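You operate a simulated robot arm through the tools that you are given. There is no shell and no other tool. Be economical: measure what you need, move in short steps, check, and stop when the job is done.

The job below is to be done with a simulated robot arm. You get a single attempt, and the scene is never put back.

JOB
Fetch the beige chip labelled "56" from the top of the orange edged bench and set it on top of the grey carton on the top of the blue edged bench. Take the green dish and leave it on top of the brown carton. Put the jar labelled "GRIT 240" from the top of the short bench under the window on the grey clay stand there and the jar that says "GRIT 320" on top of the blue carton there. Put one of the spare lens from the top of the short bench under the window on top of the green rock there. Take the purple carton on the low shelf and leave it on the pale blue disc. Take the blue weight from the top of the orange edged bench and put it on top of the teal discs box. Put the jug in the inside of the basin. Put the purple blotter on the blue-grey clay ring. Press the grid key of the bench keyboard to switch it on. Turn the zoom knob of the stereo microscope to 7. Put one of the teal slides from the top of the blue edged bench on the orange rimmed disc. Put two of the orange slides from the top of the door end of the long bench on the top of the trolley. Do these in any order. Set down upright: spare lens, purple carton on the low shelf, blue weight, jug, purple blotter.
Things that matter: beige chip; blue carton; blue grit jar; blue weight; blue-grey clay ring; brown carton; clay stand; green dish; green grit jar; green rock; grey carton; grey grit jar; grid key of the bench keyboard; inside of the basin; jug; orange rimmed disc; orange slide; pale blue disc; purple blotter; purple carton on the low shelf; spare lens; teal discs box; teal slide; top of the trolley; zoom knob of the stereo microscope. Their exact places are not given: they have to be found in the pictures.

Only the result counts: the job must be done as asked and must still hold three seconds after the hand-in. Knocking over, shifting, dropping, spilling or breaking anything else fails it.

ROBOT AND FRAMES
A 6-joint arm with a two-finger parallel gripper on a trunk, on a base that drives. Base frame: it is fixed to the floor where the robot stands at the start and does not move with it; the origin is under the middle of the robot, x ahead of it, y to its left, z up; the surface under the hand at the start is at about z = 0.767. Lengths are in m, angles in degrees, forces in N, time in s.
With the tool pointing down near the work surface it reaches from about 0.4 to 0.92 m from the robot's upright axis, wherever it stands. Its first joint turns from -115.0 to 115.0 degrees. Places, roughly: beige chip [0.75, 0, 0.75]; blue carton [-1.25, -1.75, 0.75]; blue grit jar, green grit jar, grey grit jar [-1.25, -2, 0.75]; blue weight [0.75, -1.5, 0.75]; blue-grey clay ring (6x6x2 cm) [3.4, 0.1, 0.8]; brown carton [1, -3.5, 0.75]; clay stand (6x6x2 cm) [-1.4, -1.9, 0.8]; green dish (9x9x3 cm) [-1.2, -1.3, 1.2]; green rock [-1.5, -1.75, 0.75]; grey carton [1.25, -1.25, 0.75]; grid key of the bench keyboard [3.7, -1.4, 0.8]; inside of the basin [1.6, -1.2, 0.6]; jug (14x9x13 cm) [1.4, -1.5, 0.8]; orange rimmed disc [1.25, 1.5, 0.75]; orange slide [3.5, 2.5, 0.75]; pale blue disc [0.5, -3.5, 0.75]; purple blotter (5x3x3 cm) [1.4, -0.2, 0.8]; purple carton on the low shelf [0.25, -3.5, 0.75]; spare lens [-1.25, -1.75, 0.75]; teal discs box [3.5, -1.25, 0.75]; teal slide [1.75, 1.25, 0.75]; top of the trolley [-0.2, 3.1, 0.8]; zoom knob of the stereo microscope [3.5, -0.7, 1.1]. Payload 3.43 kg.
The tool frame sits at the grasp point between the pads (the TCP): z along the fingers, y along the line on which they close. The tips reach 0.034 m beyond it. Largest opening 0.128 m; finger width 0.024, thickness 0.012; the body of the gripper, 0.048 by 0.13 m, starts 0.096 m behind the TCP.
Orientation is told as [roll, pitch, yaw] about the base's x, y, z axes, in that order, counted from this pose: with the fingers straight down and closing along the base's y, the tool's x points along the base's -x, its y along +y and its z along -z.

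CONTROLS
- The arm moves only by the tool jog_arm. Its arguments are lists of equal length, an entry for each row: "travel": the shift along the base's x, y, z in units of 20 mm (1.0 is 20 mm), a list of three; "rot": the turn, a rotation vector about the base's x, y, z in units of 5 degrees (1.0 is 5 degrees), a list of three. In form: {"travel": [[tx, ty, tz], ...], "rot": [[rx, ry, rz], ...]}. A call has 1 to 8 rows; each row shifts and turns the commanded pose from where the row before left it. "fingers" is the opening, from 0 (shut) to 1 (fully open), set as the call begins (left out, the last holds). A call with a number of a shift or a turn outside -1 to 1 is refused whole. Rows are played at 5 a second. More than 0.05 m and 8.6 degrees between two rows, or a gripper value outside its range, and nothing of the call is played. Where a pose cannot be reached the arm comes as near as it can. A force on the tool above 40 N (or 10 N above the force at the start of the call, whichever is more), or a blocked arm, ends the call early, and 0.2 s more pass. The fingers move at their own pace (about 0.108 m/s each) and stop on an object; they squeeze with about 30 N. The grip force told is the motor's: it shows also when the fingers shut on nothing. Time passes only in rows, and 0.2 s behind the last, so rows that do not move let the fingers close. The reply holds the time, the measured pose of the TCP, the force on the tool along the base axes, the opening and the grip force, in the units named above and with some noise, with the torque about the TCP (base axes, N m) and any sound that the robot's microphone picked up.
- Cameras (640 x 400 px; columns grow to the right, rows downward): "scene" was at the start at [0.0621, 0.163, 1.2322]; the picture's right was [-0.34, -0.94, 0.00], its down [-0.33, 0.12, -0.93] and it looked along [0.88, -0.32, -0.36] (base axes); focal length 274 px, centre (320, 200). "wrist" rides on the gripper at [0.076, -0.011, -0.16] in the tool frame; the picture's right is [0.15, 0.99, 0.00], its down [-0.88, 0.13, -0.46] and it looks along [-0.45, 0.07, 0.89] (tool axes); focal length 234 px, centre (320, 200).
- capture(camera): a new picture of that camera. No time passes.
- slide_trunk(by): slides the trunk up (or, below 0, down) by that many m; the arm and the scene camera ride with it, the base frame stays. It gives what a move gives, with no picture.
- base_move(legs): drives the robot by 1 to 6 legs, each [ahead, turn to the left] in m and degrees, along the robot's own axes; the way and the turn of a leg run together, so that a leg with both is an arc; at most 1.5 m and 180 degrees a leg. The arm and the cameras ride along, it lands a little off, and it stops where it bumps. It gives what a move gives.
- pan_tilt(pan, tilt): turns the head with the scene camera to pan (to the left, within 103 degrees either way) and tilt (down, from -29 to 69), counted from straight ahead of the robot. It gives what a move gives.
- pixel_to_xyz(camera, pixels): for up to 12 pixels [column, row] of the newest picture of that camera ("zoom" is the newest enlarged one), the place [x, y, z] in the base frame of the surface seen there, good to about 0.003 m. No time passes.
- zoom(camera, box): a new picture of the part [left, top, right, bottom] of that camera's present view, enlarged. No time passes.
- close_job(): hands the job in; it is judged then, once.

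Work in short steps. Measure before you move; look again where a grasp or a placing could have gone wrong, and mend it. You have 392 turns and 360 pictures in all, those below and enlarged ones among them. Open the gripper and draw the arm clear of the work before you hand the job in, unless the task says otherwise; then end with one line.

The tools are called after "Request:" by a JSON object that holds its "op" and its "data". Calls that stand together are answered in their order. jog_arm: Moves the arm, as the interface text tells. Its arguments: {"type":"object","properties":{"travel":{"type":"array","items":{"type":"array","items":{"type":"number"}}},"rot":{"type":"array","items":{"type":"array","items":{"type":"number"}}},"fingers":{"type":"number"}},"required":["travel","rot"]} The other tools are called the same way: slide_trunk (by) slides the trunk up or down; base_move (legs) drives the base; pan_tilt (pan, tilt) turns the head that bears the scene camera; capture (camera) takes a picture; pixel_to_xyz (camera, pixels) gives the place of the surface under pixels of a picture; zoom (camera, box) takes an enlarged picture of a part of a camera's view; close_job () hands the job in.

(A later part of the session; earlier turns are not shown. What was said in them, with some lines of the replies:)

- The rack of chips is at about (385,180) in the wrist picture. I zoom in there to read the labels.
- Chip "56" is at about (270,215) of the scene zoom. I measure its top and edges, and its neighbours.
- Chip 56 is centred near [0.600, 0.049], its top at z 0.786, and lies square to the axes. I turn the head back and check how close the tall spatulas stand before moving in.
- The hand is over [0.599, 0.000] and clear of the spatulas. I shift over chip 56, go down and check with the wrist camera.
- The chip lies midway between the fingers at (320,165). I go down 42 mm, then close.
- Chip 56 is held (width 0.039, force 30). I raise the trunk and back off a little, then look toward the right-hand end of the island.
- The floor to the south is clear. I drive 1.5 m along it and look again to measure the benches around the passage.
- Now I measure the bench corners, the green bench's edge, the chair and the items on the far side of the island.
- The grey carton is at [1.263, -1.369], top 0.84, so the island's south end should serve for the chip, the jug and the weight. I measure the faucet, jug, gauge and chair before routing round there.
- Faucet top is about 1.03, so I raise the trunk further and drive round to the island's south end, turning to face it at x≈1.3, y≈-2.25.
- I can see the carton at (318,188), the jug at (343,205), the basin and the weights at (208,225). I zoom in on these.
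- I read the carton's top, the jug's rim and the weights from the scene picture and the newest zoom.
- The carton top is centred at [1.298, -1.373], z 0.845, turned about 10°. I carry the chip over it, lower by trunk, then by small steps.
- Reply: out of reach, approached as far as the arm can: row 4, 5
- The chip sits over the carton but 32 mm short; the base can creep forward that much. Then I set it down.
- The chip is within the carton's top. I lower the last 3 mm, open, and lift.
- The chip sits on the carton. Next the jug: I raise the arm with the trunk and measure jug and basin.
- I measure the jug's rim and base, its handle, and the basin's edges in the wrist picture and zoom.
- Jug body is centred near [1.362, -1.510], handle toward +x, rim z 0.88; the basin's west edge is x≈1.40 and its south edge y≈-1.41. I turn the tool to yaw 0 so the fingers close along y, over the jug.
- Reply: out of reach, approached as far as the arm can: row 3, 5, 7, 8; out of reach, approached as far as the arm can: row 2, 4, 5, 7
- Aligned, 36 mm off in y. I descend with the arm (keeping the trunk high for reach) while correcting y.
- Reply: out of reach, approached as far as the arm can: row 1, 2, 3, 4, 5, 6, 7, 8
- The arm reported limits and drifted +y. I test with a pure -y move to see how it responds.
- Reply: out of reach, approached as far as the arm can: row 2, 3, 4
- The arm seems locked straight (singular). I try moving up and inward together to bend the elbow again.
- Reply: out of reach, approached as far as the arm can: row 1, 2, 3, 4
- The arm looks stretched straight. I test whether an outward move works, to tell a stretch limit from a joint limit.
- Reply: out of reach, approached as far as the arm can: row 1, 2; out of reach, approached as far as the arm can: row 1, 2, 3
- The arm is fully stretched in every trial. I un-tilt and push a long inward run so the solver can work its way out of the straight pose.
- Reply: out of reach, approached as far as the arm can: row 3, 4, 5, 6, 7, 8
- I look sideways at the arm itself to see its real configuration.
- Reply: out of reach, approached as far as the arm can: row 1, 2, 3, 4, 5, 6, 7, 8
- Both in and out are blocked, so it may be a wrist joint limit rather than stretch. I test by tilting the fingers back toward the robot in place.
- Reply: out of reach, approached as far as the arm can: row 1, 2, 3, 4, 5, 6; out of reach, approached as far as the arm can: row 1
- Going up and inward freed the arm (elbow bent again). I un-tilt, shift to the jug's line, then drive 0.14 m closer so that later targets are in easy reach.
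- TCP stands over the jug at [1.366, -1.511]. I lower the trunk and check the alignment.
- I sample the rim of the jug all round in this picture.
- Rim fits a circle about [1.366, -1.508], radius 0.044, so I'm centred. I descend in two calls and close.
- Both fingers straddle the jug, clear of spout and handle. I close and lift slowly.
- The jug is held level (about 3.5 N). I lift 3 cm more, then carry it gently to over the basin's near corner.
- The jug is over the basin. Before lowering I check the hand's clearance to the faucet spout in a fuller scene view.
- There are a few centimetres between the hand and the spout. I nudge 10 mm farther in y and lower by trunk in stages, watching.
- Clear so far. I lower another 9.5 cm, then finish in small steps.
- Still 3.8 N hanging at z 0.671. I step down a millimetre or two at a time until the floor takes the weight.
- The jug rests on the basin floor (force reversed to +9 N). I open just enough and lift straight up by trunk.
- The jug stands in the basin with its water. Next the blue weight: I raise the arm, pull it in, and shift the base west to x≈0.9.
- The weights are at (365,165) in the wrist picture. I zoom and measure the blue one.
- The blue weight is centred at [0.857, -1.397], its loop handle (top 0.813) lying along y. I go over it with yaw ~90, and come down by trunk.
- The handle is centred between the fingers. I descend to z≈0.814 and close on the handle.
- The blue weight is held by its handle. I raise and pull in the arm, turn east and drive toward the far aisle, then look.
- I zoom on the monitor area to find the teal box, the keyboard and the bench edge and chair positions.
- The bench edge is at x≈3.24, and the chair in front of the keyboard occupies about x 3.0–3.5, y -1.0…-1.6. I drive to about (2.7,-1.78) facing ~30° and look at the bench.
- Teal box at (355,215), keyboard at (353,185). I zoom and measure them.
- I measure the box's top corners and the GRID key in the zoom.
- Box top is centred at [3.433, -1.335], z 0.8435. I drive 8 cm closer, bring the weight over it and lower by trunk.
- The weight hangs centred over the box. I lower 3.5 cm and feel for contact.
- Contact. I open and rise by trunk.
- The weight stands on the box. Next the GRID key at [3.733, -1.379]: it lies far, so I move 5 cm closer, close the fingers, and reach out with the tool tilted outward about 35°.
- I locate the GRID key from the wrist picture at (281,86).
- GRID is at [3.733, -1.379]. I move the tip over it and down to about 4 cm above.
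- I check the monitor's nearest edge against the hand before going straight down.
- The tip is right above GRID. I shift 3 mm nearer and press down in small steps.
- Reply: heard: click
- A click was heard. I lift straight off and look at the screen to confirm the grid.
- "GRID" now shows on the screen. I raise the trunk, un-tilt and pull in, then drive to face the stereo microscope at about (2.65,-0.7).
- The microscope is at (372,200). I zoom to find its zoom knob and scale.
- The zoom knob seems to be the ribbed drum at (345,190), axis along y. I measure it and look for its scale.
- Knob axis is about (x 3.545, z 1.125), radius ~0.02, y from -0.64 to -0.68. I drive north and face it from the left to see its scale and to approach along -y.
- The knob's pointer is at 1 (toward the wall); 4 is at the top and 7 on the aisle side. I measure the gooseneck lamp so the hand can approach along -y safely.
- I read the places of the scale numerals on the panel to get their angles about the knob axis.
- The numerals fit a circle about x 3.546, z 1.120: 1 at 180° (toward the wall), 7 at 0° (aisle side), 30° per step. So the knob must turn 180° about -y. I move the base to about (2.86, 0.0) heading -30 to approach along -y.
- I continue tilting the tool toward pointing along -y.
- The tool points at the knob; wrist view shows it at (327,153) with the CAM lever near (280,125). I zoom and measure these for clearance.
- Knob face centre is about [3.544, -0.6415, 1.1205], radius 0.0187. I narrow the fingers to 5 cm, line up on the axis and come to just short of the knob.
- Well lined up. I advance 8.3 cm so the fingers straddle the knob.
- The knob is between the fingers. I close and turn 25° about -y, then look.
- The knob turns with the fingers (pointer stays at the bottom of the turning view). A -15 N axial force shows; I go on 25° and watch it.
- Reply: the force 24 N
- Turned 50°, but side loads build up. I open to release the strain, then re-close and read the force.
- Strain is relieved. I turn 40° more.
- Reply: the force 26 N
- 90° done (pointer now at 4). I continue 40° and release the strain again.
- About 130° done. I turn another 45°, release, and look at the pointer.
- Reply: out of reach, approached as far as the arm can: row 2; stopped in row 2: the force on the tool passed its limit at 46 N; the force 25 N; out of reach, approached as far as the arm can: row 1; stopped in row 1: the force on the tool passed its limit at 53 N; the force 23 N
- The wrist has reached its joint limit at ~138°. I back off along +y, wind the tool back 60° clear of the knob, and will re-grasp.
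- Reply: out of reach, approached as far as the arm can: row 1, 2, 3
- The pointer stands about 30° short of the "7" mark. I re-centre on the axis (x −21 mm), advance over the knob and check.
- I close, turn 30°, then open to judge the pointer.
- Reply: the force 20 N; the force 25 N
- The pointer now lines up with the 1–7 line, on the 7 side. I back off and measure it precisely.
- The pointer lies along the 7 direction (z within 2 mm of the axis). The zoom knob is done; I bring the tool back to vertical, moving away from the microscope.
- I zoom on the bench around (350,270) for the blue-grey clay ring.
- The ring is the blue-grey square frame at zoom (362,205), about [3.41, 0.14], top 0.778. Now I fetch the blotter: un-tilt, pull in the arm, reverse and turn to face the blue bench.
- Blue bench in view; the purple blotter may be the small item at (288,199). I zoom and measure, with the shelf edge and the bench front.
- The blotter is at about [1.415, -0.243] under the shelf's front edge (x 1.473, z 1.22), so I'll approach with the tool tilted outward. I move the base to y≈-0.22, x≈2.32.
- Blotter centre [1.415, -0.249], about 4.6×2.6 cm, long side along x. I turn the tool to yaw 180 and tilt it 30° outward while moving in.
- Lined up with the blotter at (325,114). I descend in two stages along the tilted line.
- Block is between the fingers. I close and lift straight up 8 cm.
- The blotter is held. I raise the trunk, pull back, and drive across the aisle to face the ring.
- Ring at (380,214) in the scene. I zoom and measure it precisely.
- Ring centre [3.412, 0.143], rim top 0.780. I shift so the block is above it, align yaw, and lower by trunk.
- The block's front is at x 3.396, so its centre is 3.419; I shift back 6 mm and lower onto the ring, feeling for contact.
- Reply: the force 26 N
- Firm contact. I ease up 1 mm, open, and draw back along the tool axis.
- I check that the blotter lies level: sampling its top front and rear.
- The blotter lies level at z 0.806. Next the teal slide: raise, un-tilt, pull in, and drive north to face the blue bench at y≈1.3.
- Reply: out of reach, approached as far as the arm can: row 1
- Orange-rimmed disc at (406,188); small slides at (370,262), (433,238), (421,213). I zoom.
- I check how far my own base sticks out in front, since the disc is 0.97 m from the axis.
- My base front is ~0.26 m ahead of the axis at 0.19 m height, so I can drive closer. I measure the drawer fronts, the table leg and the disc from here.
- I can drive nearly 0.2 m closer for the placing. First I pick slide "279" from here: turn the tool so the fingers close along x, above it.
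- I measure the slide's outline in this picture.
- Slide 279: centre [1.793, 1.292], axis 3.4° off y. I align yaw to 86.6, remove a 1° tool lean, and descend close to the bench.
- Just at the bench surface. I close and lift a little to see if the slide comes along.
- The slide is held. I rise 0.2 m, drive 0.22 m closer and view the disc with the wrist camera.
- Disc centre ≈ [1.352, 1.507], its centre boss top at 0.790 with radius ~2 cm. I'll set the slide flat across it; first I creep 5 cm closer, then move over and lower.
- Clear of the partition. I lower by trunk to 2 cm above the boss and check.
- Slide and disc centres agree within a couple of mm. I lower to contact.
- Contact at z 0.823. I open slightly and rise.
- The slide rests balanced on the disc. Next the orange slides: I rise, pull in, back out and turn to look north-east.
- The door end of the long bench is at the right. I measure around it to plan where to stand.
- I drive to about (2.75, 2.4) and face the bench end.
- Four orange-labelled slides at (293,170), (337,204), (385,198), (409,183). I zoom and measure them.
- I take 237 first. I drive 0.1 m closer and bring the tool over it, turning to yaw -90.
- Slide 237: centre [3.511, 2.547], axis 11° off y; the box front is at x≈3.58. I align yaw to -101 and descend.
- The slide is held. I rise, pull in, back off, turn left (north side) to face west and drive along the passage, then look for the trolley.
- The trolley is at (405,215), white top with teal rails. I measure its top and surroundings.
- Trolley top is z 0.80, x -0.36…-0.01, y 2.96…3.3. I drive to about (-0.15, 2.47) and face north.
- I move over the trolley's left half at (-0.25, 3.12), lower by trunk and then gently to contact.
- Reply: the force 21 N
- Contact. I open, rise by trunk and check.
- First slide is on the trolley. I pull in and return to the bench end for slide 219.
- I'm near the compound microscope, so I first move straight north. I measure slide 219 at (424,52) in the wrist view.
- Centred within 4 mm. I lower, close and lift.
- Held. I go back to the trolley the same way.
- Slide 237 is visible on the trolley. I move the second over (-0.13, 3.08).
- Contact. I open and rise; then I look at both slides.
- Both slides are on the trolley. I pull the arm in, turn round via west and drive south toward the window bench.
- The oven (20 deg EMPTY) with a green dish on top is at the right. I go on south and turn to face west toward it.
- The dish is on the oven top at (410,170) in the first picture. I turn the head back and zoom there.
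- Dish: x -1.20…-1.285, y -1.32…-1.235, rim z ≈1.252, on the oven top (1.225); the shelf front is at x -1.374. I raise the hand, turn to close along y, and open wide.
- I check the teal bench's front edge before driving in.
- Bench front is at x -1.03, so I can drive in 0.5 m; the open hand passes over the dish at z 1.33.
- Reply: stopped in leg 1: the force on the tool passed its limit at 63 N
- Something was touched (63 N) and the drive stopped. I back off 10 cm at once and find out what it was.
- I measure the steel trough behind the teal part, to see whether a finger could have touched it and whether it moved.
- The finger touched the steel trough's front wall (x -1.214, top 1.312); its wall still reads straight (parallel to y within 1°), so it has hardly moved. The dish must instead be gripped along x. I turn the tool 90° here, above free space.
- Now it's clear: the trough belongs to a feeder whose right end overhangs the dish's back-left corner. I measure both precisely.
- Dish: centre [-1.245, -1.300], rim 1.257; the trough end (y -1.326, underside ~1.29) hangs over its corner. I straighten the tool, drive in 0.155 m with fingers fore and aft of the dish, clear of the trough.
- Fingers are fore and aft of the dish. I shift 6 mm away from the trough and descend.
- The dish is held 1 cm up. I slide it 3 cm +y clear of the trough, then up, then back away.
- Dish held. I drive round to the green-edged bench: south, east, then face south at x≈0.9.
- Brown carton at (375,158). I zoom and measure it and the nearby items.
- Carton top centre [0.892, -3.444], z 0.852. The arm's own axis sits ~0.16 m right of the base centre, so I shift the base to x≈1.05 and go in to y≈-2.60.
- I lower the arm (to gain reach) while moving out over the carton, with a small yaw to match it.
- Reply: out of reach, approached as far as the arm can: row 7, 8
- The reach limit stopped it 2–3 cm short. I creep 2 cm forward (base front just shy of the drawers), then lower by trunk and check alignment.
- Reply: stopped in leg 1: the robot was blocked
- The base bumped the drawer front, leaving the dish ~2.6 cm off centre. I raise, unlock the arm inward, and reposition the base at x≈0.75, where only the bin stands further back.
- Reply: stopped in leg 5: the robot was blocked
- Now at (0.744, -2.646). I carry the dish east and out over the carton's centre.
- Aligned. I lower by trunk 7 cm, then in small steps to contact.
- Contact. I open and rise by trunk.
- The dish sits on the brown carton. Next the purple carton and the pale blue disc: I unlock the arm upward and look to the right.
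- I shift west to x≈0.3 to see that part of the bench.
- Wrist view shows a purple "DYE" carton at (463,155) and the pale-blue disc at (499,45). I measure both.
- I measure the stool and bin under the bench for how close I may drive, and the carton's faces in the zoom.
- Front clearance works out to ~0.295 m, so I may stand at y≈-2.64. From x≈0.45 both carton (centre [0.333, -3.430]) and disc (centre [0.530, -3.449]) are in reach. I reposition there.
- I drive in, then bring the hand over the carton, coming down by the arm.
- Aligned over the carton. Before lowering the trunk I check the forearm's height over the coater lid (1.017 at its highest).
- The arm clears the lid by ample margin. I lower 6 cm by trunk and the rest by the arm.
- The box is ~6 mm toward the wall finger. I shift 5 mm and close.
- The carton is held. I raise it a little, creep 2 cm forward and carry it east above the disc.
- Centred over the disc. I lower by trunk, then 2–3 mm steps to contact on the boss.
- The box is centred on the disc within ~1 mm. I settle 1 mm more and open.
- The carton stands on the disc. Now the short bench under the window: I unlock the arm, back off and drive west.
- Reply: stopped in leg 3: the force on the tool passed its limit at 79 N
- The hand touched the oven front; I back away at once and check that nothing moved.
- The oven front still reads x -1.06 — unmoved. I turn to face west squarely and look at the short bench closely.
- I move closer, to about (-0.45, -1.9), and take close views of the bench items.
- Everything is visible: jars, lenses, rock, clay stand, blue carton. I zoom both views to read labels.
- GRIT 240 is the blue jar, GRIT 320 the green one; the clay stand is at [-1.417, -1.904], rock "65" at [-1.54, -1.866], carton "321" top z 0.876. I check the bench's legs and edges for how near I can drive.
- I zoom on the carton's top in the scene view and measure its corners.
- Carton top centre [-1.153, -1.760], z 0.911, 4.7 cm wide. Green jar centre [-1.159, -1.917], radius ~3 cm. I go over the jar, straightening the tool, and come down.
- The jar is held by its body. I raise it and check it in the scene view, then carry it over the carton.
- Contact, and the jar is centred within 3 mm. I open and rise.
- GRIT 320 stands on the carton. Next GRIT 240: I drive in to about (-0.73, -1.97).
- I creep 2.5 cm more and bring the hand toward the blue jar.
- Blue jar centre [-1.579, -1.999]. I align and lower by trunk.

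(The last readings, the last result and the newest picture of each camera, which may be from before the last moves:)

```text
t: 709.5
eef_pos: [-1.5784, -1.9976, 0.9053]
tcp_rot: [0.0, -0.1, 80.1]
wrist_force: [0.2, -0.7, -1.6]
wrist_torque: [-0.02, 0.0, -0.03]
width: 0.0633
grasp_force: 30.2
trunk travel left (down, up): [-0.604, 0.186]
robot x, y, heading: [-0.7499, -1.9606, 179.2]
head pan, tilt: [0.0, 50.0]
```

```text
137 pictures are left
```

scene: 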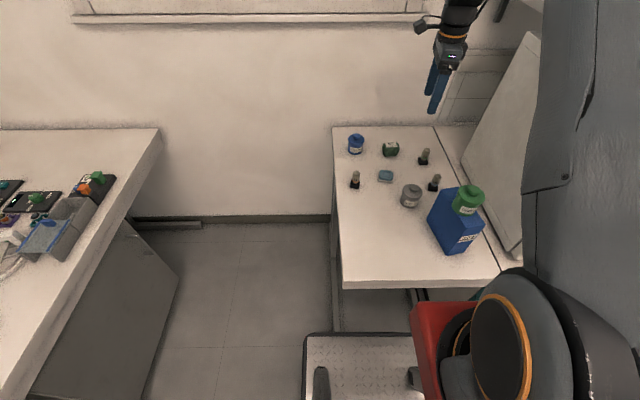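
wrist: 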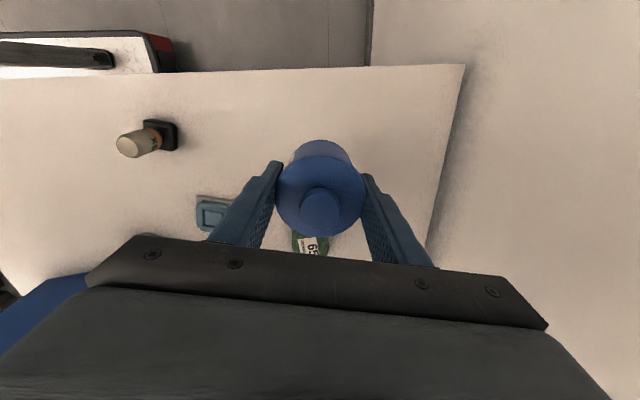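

GRIT 240 is held. I carry it over the clay stand.

Request:
{"op": "jog_arm", "data": {"travel": [[1, 0.6, 0.2], [1, 0.6, 0.2], [1, 0.6, 0.2], [1, 0.6, 0], [1, 0.6, 0], [1, 0.6, 0], [1, 0.6, 0], [1, 0.6, 0]], "rot": [[0, 0, 0], [0, 0, 0], [0, 0, 0], [0, 0, 0], [0, 0, 0], [0, 0, 0], [0, 0, 0], [0, 0, 0]]}}

Request:
{"op": "pan_tilt", "data": {"pan": 0, "tilt": 40}}

Request:
{"op": "zoom", "data": {"camera": "scene", "box": [330, 120, 450, 220]}}

Request:
{"op": "capture", "data": {"camera": "wrist"}}

```text
t: 711.3
eef_pos: [-1.4163, -1.9016, 0.918]
tcp_rot: [0.0, -0.2, 80.1]
wrist_force: [-0.1, 0.2, -2.3]
wrist_torque: [-0.01, -0.05, 0.02]
width: 0.0634
grasp_force: 30.0
trunk travel left (down, up): [-0.604, 0.186]
robot x, y, heading: [-0.7518, -1.9602, 179.2]
head pan, tilt: [0.0, 50.0]
```

```text
t: 712.0
eef_pos: [-1.417, -1.9019, 0.9179]
tcp_rot: [0.0, -0.2, 80.1]
wrist_force: [0.1, 0.3, -1.3]
wrist_torque: [0.01, 0.02, 0.01]
width: 0.0633
grasp_force: 29.8
trunk travel left (down, up): [-0.604, 0.186]
robot x, y, heading: [-0.7516, -1.9624, 179.3]
head pan, tilt: [0.0, 40.0]
```

```text
4.00 times, centred on (390, 170) of scene
```

zoom: 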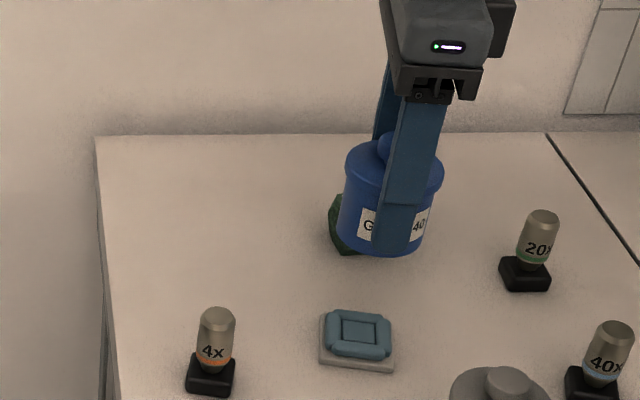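

```text
135 pictures are left
```

wrist: 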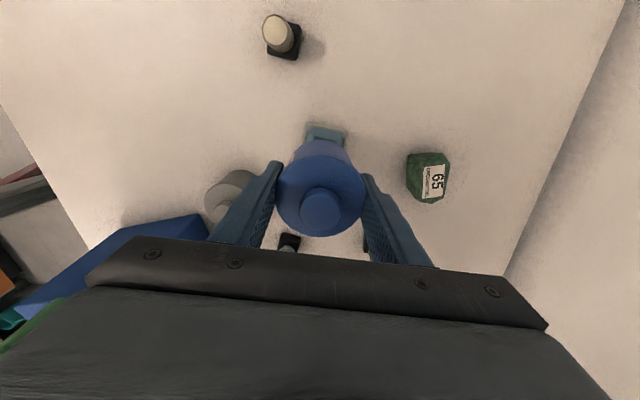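

Request:
{"op": "pixel_to_xyz", "data": {"camera": "zoom", "pixels": [[358, 333], [330, 315], [388, 318], [326, 350], [390, 354], [358, 313], [358, 352], [328, 335], [389, 338], [390, 250], [345, 230], [432, 230]]}}

```text
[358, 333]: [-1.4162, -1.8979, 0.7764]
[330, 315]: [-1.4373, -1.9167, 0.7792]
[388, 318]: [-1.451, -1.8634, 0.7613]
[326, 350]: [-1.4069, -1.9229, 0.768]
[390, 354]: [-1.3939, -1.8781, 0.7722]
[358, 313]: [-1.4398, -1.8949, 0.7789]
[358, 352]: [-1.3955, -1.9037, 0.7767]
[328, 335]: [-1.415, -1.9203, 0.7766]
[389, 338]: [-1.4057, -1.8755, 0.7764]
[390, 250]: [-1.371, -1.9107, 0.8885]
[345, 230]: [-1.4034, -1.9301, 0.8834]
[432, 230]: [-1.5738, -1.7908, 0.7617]
```

Stand centre [-1.417, -1.898], rim 0.779. I correct 4 mm and lower by trunk to contact.

Request:
{"op": "jog_arm", "data": {"travel": [[0, 0.2, 0], [0, 0, 0]], "rot": [[0, 0, 0], [0, 0, 0]]}}

Request:
{"op": "slide_trunk", "data": {"by": -0.085}}

Request:
{"op": "slide_trunk", "data": {"by": -0.005}}

Request:
{"op": "slide_trunk", "data": {"by": -0.003}}

Request:
{"op": "zoom", "data": {"camera": "scene", "box": [320, 100, 450, 210]}}

```text
t: 712.6
eef_pos: [-1.4171, -1.8983, 0.9174]
tcp_rot: [0.0, -0.3, 80.1]
wrist_force: [-0.3, 0.2, -1.7]
wrist_torque: [-0.01, 0.02, -0.01]
width: 0.0634
grasp_force: 30.3
trunk travel left (down, up): [-0.604, 0.186]
robot x, y, heading: [-0.7495, -1.9607, 179.4]
head pan, tilt: [0.0, 40.0]
```

```text
t: 713.8
eef_pos: [-1.4175, -1.8981, 0.8321]
tcp_rot: [0.0, -0.3, 80.1]
wrist_force: [0.1, -0.6, -1.7]
wrist_torque: [0.01, -0.02, 0.02]
width: 0.0635
grasp_force: 30.3
trunk travel left (down, up): [-0.519, 0.271]
robot x, y, heading: [-0.7497, -1.961, 179.3]
head pan, tilt: [0.0, 40.0]
```

```text
t: 714.4
eef_pos: [-1.418, -1.8969, 0.8271]
tcp_rot: [0.1, -0.2, 80.1]
wrist_force: [-0.1, -0.6, -1.3]
wrist_torque: [0.01, -0.03, -0.01]
width: 0.0634
grasp_force: 30.1
trunk travel left (down, up): [-0.514, 0.276]
robot x, y, heading: [-0.752, -1.9601, 179.4]
head pan, tilt: [0.0, 40.0]
```

```text
t: 714.9
eef_pos: [-1.4182, -1.8973, 0.8254]
tcp_rot: [0.1, -0.2, 80.1]
wrist_force: [1.3, 0.8, -2.3]
wrist_torque: [0.0, -0.02, -0.01]
width: 0.0633
grasp_force: 29.8
trunk travel left (down, up): [-0.511, 0.279]
robot x, y, heading: [-0.7518, -1.9592, 179.4]
head pan, tilt: [0.0, 40.0]
```

```text
3.64 times, centred on (385, 155) of scene
```

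zoom: 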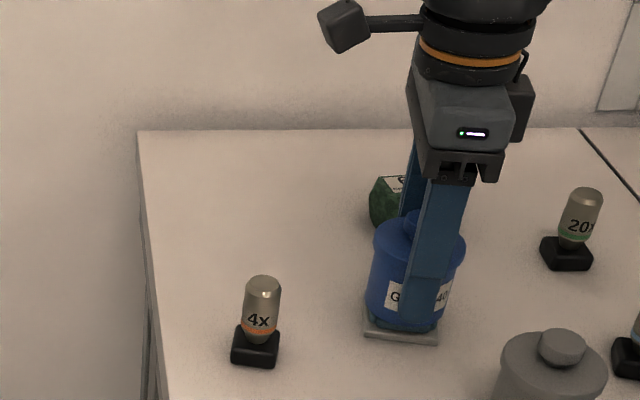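

Request:
{"op": "slide_trunk", "data": {"by": -0.002}}

Request:
{"op": "slide_trunk", "data": {"by": -0.002}}

```text
t: 715.4
eef_pos: [-1.4186, -1.8976, 0.8227]
tcp_rot: [0.0, -0.2, 80.1]
wrist_force: [0.8, -1.0, 2.1]
wrist_torque: [0.0, -0.04, 0.0]
width: 0.0635
grasp_force: 30.1
trunk travel left (down, up): [-0.509, 0.281]
robot x, y, heading: [-0.7505, -1.9573, 179.5]
head pan, tilt: [0.0, 40.0]
```

```text
t: 715.9
eef_pos: [-1.4183, -1.8979, 0.8232]
tcp_rot: [0.3, -0.2, 80.1]
wrist_force: [2.1, -0.7, 25.5]
wrist_torque: [-0.07, -0.34, 0.01]
width: 0.0635
grasp_force: 30.2
trunk travel left (down, up): [-0.507, 0.283]
robot x, y, heading: [-0.7513, -1.9607, 179.1]
head pan, tilt: [0.0, 40.0]
```

Firm contact. I open and rise by trunk, then look.

Request:
{"op": "jog_arm", "data": {"travel": [[0, 0, 0], [0, 0, 0], [0, 0, 0]], "rot": [[0, 0, 0], [0, 0, 0], [0, 0, 0]], "fingers": 0.7}}

Request:
{"op": "slide_trunk", "data": {"by": 0.25}}

Request:
{"op": "zoom", "data": {"camera": "scene", "box": [320, 130, 480, 260]}}

Request:
{"op": "capture", "data": {"camera": "wrist"}}

```text
t: 716.7
eef_pos: [-1.4179, -1.8978, 0.8213]
tcp_rot: [0.0, -0.2, 80.0]
wrist_force: [-0.4, 1.3, -0.9]
wrist_torque: [0.01, 0.0, -0.01]
width: 0.0895
grasp_force: 0.1
trunk travel left (down, up): [-0.507, 0.283]
robot x, y, heading: [-0.7539, -1.9604, 179.0]
head pan, tilt: [0.0, 40.0]
```

```text
t: 719.3
eef_pos: [-1.4177, -1.8982, 1.0704]
tcp_rot: [-0.1, -0.2, 80.1]
wrist_force: [0.6, -0.1, -0.3]
wrist_torque: [0.0, 0.02, 0.0]
width: 0.0897
grasp_force: 0.0
trunk travel left (down, up): [-0.757, 0.033]
robot x, y, heading: [-0.7515, -1.9587, 179.3]
head pan, tilt: [0.0, 40.0]
```

```text
3.08 times, centred on (400, 195) of scene
```

zoom: 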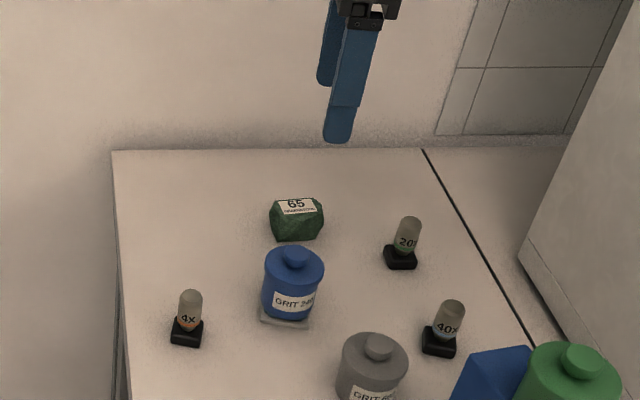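

```text
132 pictures are left
```

wrist: 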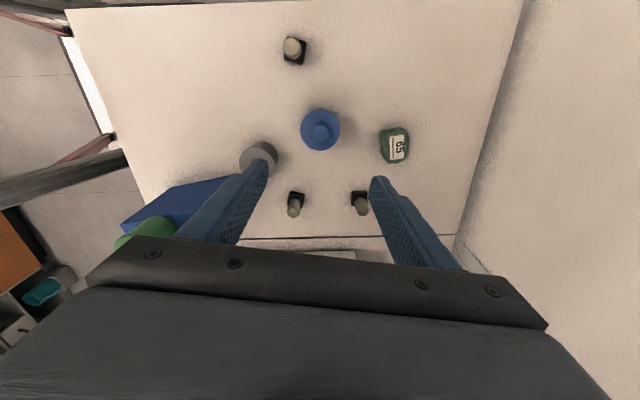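

GRIT 240 stands on the clay stand. Last, a lens onto the rock: I sample the rock's top for flatness and the 20x lens.

Request:
{"op": "zoom", "data": {"camera": "wrist", "box": [340, 110, 440, 220]}}

Request:
{"op": "pixel_to_xyz", "data": {"camera": "wrist", "pixels": [[388, 140], [397, 137], [404, 137], [388, 148], [396, 148], [404, 148], [390, 157], [397, 157], [404, 156], [383, 145], [408, 145], [395, 163]]}}

Request:
{"op": "pixel_to_xyz", "data": {"camera": "scene", "pixels": [[396, 197], [388, 199], [404, 197], [396, 203], [388, 207], [402, 206], [411, 205], [400, 216], [397, 193], [385, 203]]}}

```text
3.64 times, centred on (390, 165) of wrist
```

zoom: 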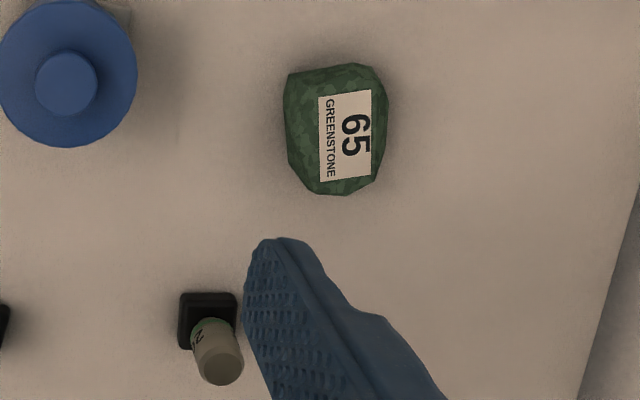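

```text
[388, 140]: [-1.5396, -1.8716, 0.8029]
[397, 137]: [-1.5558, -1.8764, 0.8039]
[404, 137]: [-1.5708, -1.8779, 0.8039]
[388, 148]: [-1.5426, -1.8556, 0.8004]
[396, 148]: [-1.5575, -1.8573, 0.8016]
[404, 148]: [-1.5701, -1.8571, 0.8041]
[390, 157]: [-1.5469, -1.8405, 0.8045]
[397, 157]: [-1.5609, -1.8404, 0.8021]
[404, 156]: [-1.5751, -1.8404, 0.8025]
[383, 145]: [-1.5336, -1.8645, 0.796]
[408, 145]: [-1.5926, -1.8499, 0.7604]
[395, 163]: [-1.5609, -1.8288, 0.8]
```

```text
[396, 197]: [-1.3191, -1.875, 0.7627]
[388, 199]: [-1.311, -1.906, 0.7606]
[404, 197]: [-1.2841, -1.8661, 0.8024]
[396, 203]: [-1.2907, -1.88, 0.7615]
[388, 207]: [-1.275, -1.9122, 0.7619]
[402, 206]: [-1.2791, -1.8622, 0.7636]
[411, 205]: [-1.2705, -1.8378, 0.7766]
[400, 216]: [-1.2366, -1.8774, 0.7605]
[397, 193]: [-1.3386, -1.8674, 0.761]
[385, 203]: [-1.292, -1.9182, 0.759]
```

The rock's top is flat (z 0.8025) about [-1.556, -1.859], ~3.5×4.5 cm. I go over the 20x lens at [-1.491, -1.743].

Request:
{"op": "jog_arm", "data": {"travel": [[-0.46, 0.96, 0], [-0.46, 0.96, 0], [-0.46, 0.96, 0], [-0.46, 0.96, 0], [-0.46, 0.96, 0], [-0.46, 0.96, 0], [-0.46, 0.96, 0], [-0.46, 0.96, 0]], "rot": [[0, 0, 0.2], [0, 0, 0.2], [0, 0, 0.2], [0, 0, 0.2], [0, 0, 0.2], [0, 0, 0.2], [0, 0, 0.2], [0, 0, 0.2]], "fingers": 0.45}}

Request:
{"op": "slide_trunk", "data": {"by": -0.16}}

Request:
{"op": "capture", "data": {"camera": "wrist"}}

Request:
{"op": "zoom", "data": {"camera": "wrist", "box": [270, 90, 390, 200]}}

```text
t: 721.1
eef_pos: [-1.4909, -1.7436, 1.0705]
tcp_rot: [0.0, -0.1, 88.1]
wrist_force: [0.7, -0.6, -0.1]
wrist_torque: [-0.01, 0.0, -0.02]
width: 0.0575
grasp_force: 0.0
trunk travel left (down, up): [-0.757, 0.033]
robot x, y, heading: [-0.751, -1.9586, 179.2]
head pan, tilt: [0.0, 40.0]
```

```text
t: 723.0
eef_pos: [-1.4921, -1.7429, 0.9125]
tcp_rot: [0.1, -0.2, 88.2]
wrist_force: [0.5, 1.5, 0.2]
wrist_torque: [-0.04, -0.02, 0.01]
width: 0.0576
grasp_force: 0.0
trunk travel left (down, up): [-0.597, 0.193]
robot x, y, heading: [-0.7505, -1.9592, 178.9]
head pan, tilt: [0.0, 40.0]
```

```text
130 pictures are left
```

wrist: 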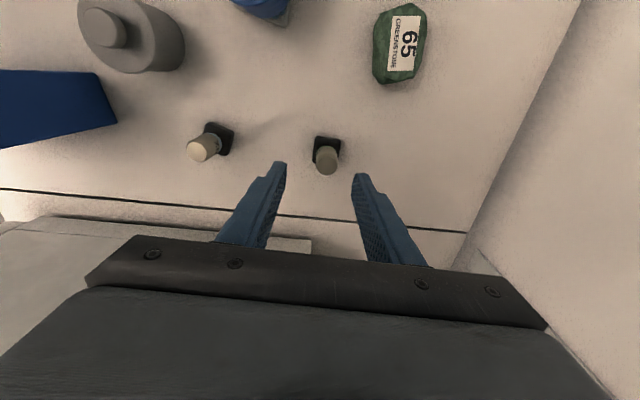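

```text
3.64 times, centred on (330, 145) of wrist
```

zoom: 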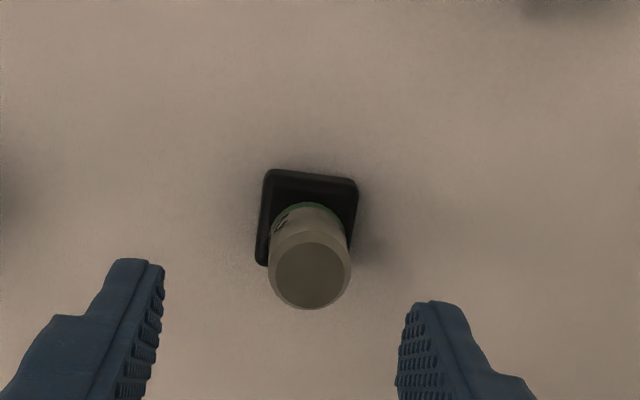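

Request:
{"op": "pixel_to_xyz", "data": {"camera": "zoom", "pixels": [[311, 277], [275, 277], [345, 277], [311, 245], [311, 305], [270, 175], [350, 185], [260, 255], [310, 185], [310, 220]]}}

```text
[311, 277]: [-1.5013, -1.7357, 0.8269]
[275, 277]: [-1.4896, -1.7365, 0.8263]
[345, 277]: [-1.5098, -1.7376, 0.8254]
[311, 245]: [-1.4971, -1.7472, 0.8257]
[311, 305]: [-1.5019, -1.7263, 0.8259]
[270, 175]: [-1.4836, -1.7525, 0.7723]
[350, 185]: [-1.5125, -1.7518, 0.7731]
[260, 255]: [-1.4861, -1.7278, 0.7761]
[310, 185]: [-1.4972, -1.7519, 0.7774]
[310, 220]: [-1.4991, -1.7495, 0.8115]
```

Lens axis [-1.4995, -1.737], 22 mm barrel on a 3 cm foot. I align and descend so that the tips stay just above the foot, then close.

Request:
{"op": "jog_arm", "data": {"travel": [[-0.2, 0.15, -0.8], [-0.18, 0.15, -0.8], [0, 0, -1], [0, 0, -1], [0, 0, -1.0], [0, 0, -0.15]], "rot": [[0, 0, 0], [0, 0, 0], [0, 0, 0], [0, 0, 0], [0, 0, 0], [0, 0, 0]]}}

Request:
{"op": "capture", "data": {"camera": "wrist"}}

Request:
{"op": "jog_arm", "data": {"travel": [[0, 0, 0], [0, 0, 0], [0, 0, 0], [0, 0, 0.5], [0, 0, 1], [0, 0, 1], [0, 0, 1], [0, 0, 1]], "rot": [[0, 0, 0], [0, 0, 0], [0, 0, 0], [0, 0, 0], [0, 0, 0], [0, 0, 0], [0, 0, 0], [0, 0, 0]], "fingers": 0}}

Request:
{"op": "zoom", "data": {"camera": "scene", "box": [340, 100, 480, 230]}}

```text
t: 724.4
eef_pos: [-1.5012, -1.7375, 0.8181]
tcp_rot: [-0.1, -0.3, 88.2]
wrist_force: [-0.3, -0.1, 0.5]
wrist_torque: [0.02, -0.01, -0.01]
width: 0.0577
grasp_force: 0.1
trunk travel left (down, up): [-0.597, 0.193]
robot x, y, heading: [-0.7478, -1.96, 179.2]
head pan, tilt: [0.0, 40.0]
```

```text
128 pictures are left
```

wrist: 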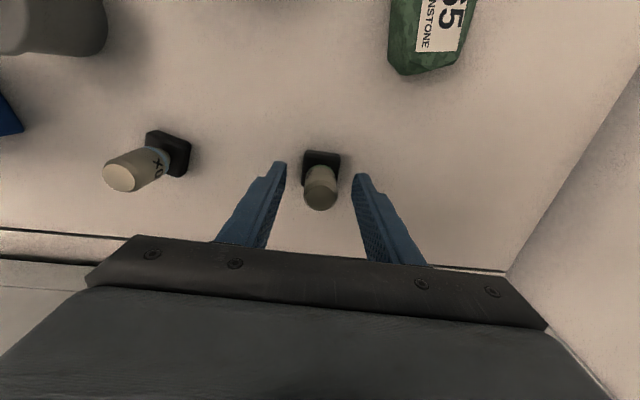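

```text
t: 726.1
eef_pos: [-1.4986, -1.7355, 0.9063]
tcp_rot: [-0.1, -0.2, 88.2]
wrist_force: [0.7, 0.4, -1.7]
wrist_torque: [0.0, -0.02, 0.03]
width: 0.0245
grasp_force: 29.6
trunk travel left (down, up): [-0.597, 0.193]
robot x, y, heading: [-0.751, -1.9607, 179.0]
head pan, tilt: [0.0, 40.0]
```

```text
3.08 times, centred on (410, 165) of scene
```

zoom: 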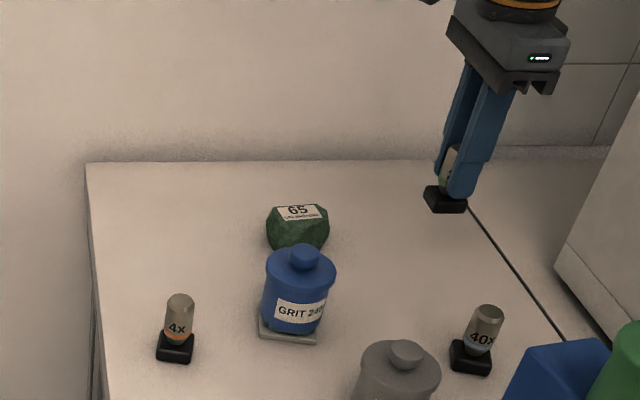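

The lens came up with its foot. I carry it over the rock.

Request:
{"op": "jog_arm", "data": {"travel": [[-0.41, -0.88, 0], [-0.41, -0.88, 0], [-0.41, -0.88, 0], [-0.41, -0.88, 0], [-0.41, -0.88, 0], [-0.41, -0.88, 0], [-0.41, -0.88, 0], [0, 0, 0]], "rot": [[0, 0, 0], [0, 0, 0], [0, 0, 0], [0, 0, 0], [0, 0, 0], [0, 0, 0], [0, 0, 0], [0, 0, 0]]}}

Request:
{"op": "capture", "data": {"camera": "wrist"}}

Request:
{"op": "zoom", "data": {"camera": "scene", "box": [340, 100, 460, 210]}}

```text
t: 728.0
eef_pos: [-1.5569, -1.8612, 0.9076]
tcp_rot: [0.1, -0.3, 88.1]
wrist_force: [-0.5, -0.5, -0.5]
wrist_torque: [-0.01, 0.02, 0.01]
width: 0.0243
grasp_force: 30.2
trunk travel left (down, up): [-0.597, 0.193]
robot x, y, heading: [-0.7512, -1.96, 178.8]
head pan, tilt: [0.0, 40.0]
```

```text
126 pictures are left
```

wrist: 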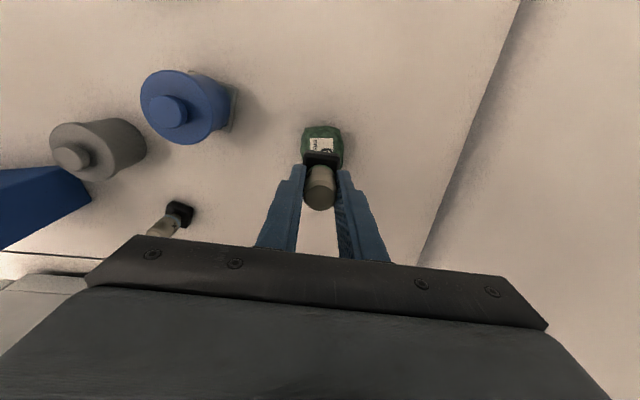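

```text
3.64 times, centred on (400, 155) of scene
```

zoom: 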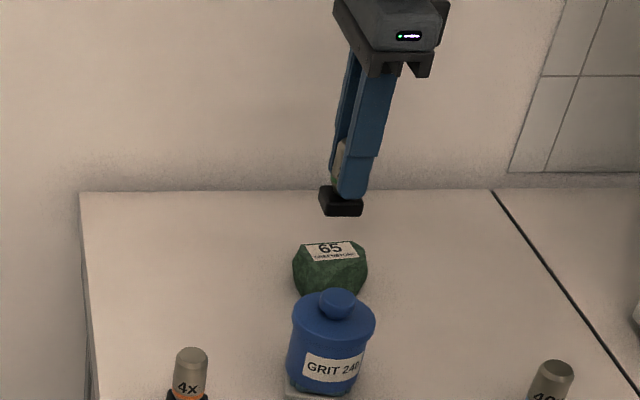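

Aligned. I lower by trunk in steps to contact.

Request:
{"op": "slide_trunk", "data": {"by": -0.038}}

Request:
{"op": "slide_trunk", "data": {"by": -0.005}}

Request:
{"op": "zoom", "data": {"camera": "scene", "box": [350, 100, 440, 180]}}

Request:
{"op": "slide_trunk", "data": {"by": -0.003}}

```text
t: 728.8
eef_pos: [-1.5576, -1.861, 0.8689]
tcp_rot: [0.1, -0.2, 88.1]
wrist_force: [0.4, 0.6, -1.5]
wrist_torque: [0.02, 0.03, -0.03]
width: 0.0247
grasp_force: 30.3
trunk travel left (down, up): [-0.559, 0.231]
robot x, y, heading: [-0.7522, -1.9582, 179.0]
head pan, tilt: [0.0, 40.0]
```

```text
t: 729.3
eef_pos: [-1.5566, -1.8614, 0.8634]
tcp_rot: [0.2, -0.2, 88.1]
wrist_force: [0.4, -0.5, -0.7]
wrist_torque: [-0.02, 0.04, 0.02]
width: 0.0244
grasp_force: 29.6
trunk travel left (down, up): [-0.554, 0.236]
robot x, y, heading: [-0.7476, -1.9601, 179.1]
head pan, tilt: [0.0, 40.0]
```

```text
5.00 times, centred on (395, 140) of scene
```

zoom: 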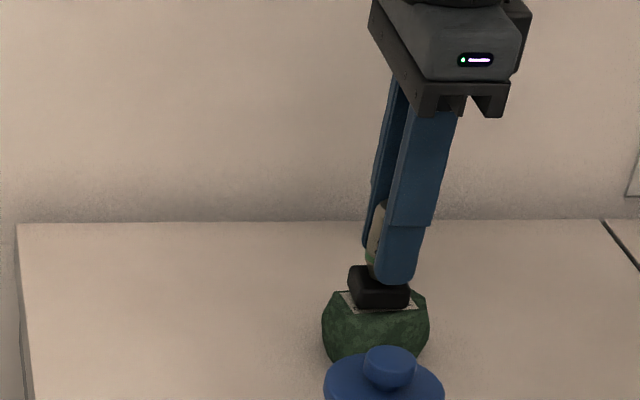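

```text
t: 729.8
eef_pos: [-1.5582, -1.8601, 0.8602]
tcp_rot: [0.0, -0.2, 88.1]
wrist_force: [-0.1, -0.9, -0.6]
wrist_torque: [0.01, 0.02, 0.04]
width: 0.0246
grasp_force: 30.3
trunk travel left (down, up): [-0.551, 0.239]
robot x, y, heading: [-0.7498, -1.9579, 179.3]
head pan, tilt: [0.0, 40.0]
```

Request:
{"op": "slide_trunk", "data": {"by": -0.002}}

Request:
{"op": "slide_trunk", "data": {"by": -0.001}}

```text
t: 730.4
eef_pos: [-1.5572, -1.8607, 0.8588]
tcp_rot: [0.2, -0.2, 88.1]
wrist_force: [-0.4, 0.6, 5.2]
wrist_torque: [-0.11, -0.08, -0.01]
width: 0.0244
grasp_force: 29.8
trunk travel left (down, up): [-0.549, 0.241]
robot x, y, heading: [-0.7518, -1.96, 179.1]
head pan, tilt: [0.0, 40.0]
```

```text
t: 730.9
eef_pos: [-1.5558, -1.862, 0.8589]
tcp_rot: [0.2, -0.1, 88.1]
wrist_force: [0.7, 0.6, 16.1]
wrist_torque: [-0.21, -0.17, 0.0]
width: 0.0246
grasp_force: 30.0
trunk travel left (down, up): [-0.548, 0.242]
robot x, y, heading: [-0.7508, -1.9615, 179.0]
head pan, tilt: [0.0, 40.0]
```

Contact. I open, look, then rise.

Request:
{"op": "jog_arm", "data": {"travel": [[0, 0, 0], [0, 0, 0], [0, 0, 0]], "rot": [[0, 0, 0], [0, 0, 0], [0, 0, 0]], "fingers": 0.45}}

Request:
{"op": "slide_trunk", "data": {"by": 0.2}}

Request:
{"op": "zoom", "data": {"camera": "scene", "box": [330, 120, 470, 250]}}

Request:
{"op": "capture", "data": {"camera": "wrist"}}

```text
t: 731.7
eef_pos: [-1.5556, -1.8618, 0.8559]
tcp_rot: [0.0, -0.3, 88.0]
wrist_force: [0.6, 0.1, 0.0]
wrist_torque: [0.01, -0.04, -0.03]
width: 0.0577
grasp_force: 0.2
trunk travel left (down, up): [-0.548, 0.242]
robot x, y, heading: [-0.7513, -1.9552, 179.4]
head pan, tilt: [0.0, 40.0]
```

```text
t: 733.8
eef_pos: [-1.556, -1.8611, 1.0553]
tcp_rot: [0.0, -0.2, 88.1]
wrist_force: [0.2, -0.2, 0.6]
wrist_torque: [0.04, 0.0, 0.01]
width: 0.0572
grasp_force: 0.1
trunk travel left (down, up): [-0.748, 0.042]
robot x, y, heading: [-0.755, -1.9604, 178.9]
head pan, tilt: [0.0, 40.0]
```

```text
3.08 times, centred on (400, 185) of scene
```

zoom: 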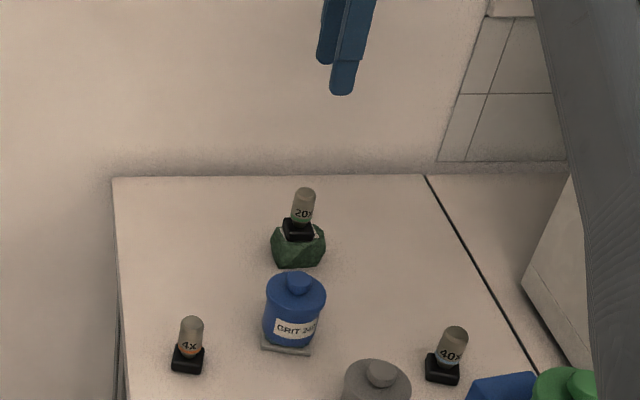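

```text
122 pictures are left
```

wrist: 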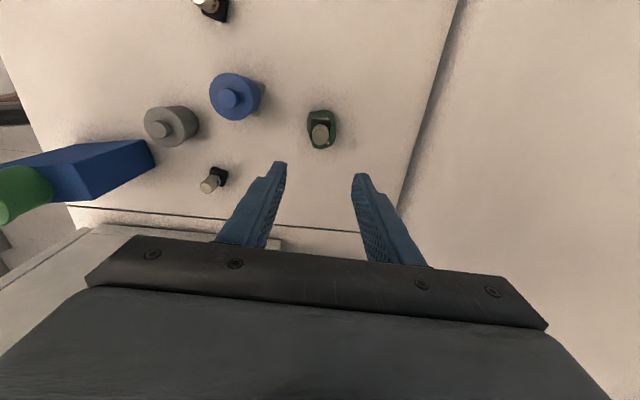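

All items are placed. I draw the arm up and back clear of the bench before handing in.

Request:
{"op": "jog_arm", "data": {"travel": [[0.3, -0.3, 1], [0.3, -0.3, 1], [0.3, -0.3, 1], [0.3, -0.3, 1], [0.5, -0.5, 0.5], [0.5, -0.5, 0], [0.5, -0.5, 0]], "rot": [[0, 0, 0], [0, 0, 0], [0, 0, 0], [0, 0, 0], [0, 0, 0], [0, 0, 0], [0, 0, 0]]}}

Request:
{"op": "base_move", "data": {"legs": [[-0.4, 0]]}}

Request:
{"op": "capture", "data": {"camera": "scene"}}

```text
t: 735.4
eef_pos: [-1.5017, -1.9171, 1.1448]
tcp_rot: [0.0, -0.2, 88.1]
wrist_force: [-0.1, 0.8, 0.1]
wrist_torque: [-0.01, -0.03, 0.0]
width: 0.0576
grasp_force: 0.1
trunk travel left (down, up): [-0.748, 0.042]
robot x, y, heading: [-0.7505, -1.9618, 179.3]
head pan, tilt: [0.0, 40.0]
```

```text
t: 737.9
eef_pos: [-1.1042, -1.917, 1.1461]
tcp_rot: [0.0, -0.2, 87.7]
wrist_force: [-0.2, -0.2, -0.8]
wrist_torque: [0.05, -0.04, 0.02]
width: 0.0578
grasp_force: 0.0
trunk travel left (down, up): [-0.748, 0.042]
robot x, y, heading: [-0.3557, -1.9663, 178.8]
head pan, tilt: [0.0, 40.0]
```

```text
121 pictures are left
```

scene: 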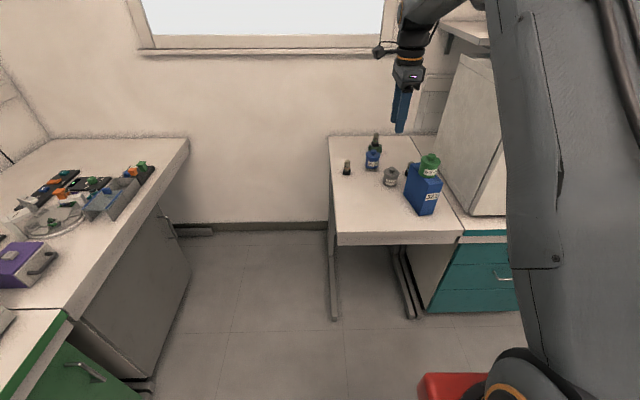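

The short bench looks right, the gripper is open and the arm is clear, so I hand the job in.

Request:
{"op": "close_job", "data": {}}

```text
The job is handed in.
```

I did every item on the list and handed the job in. The hand bumped the feeder's trough on the oven and the oven front, and the base bumped the drawers and probably the bin; none of them looked moved, but I don't have the verdict.
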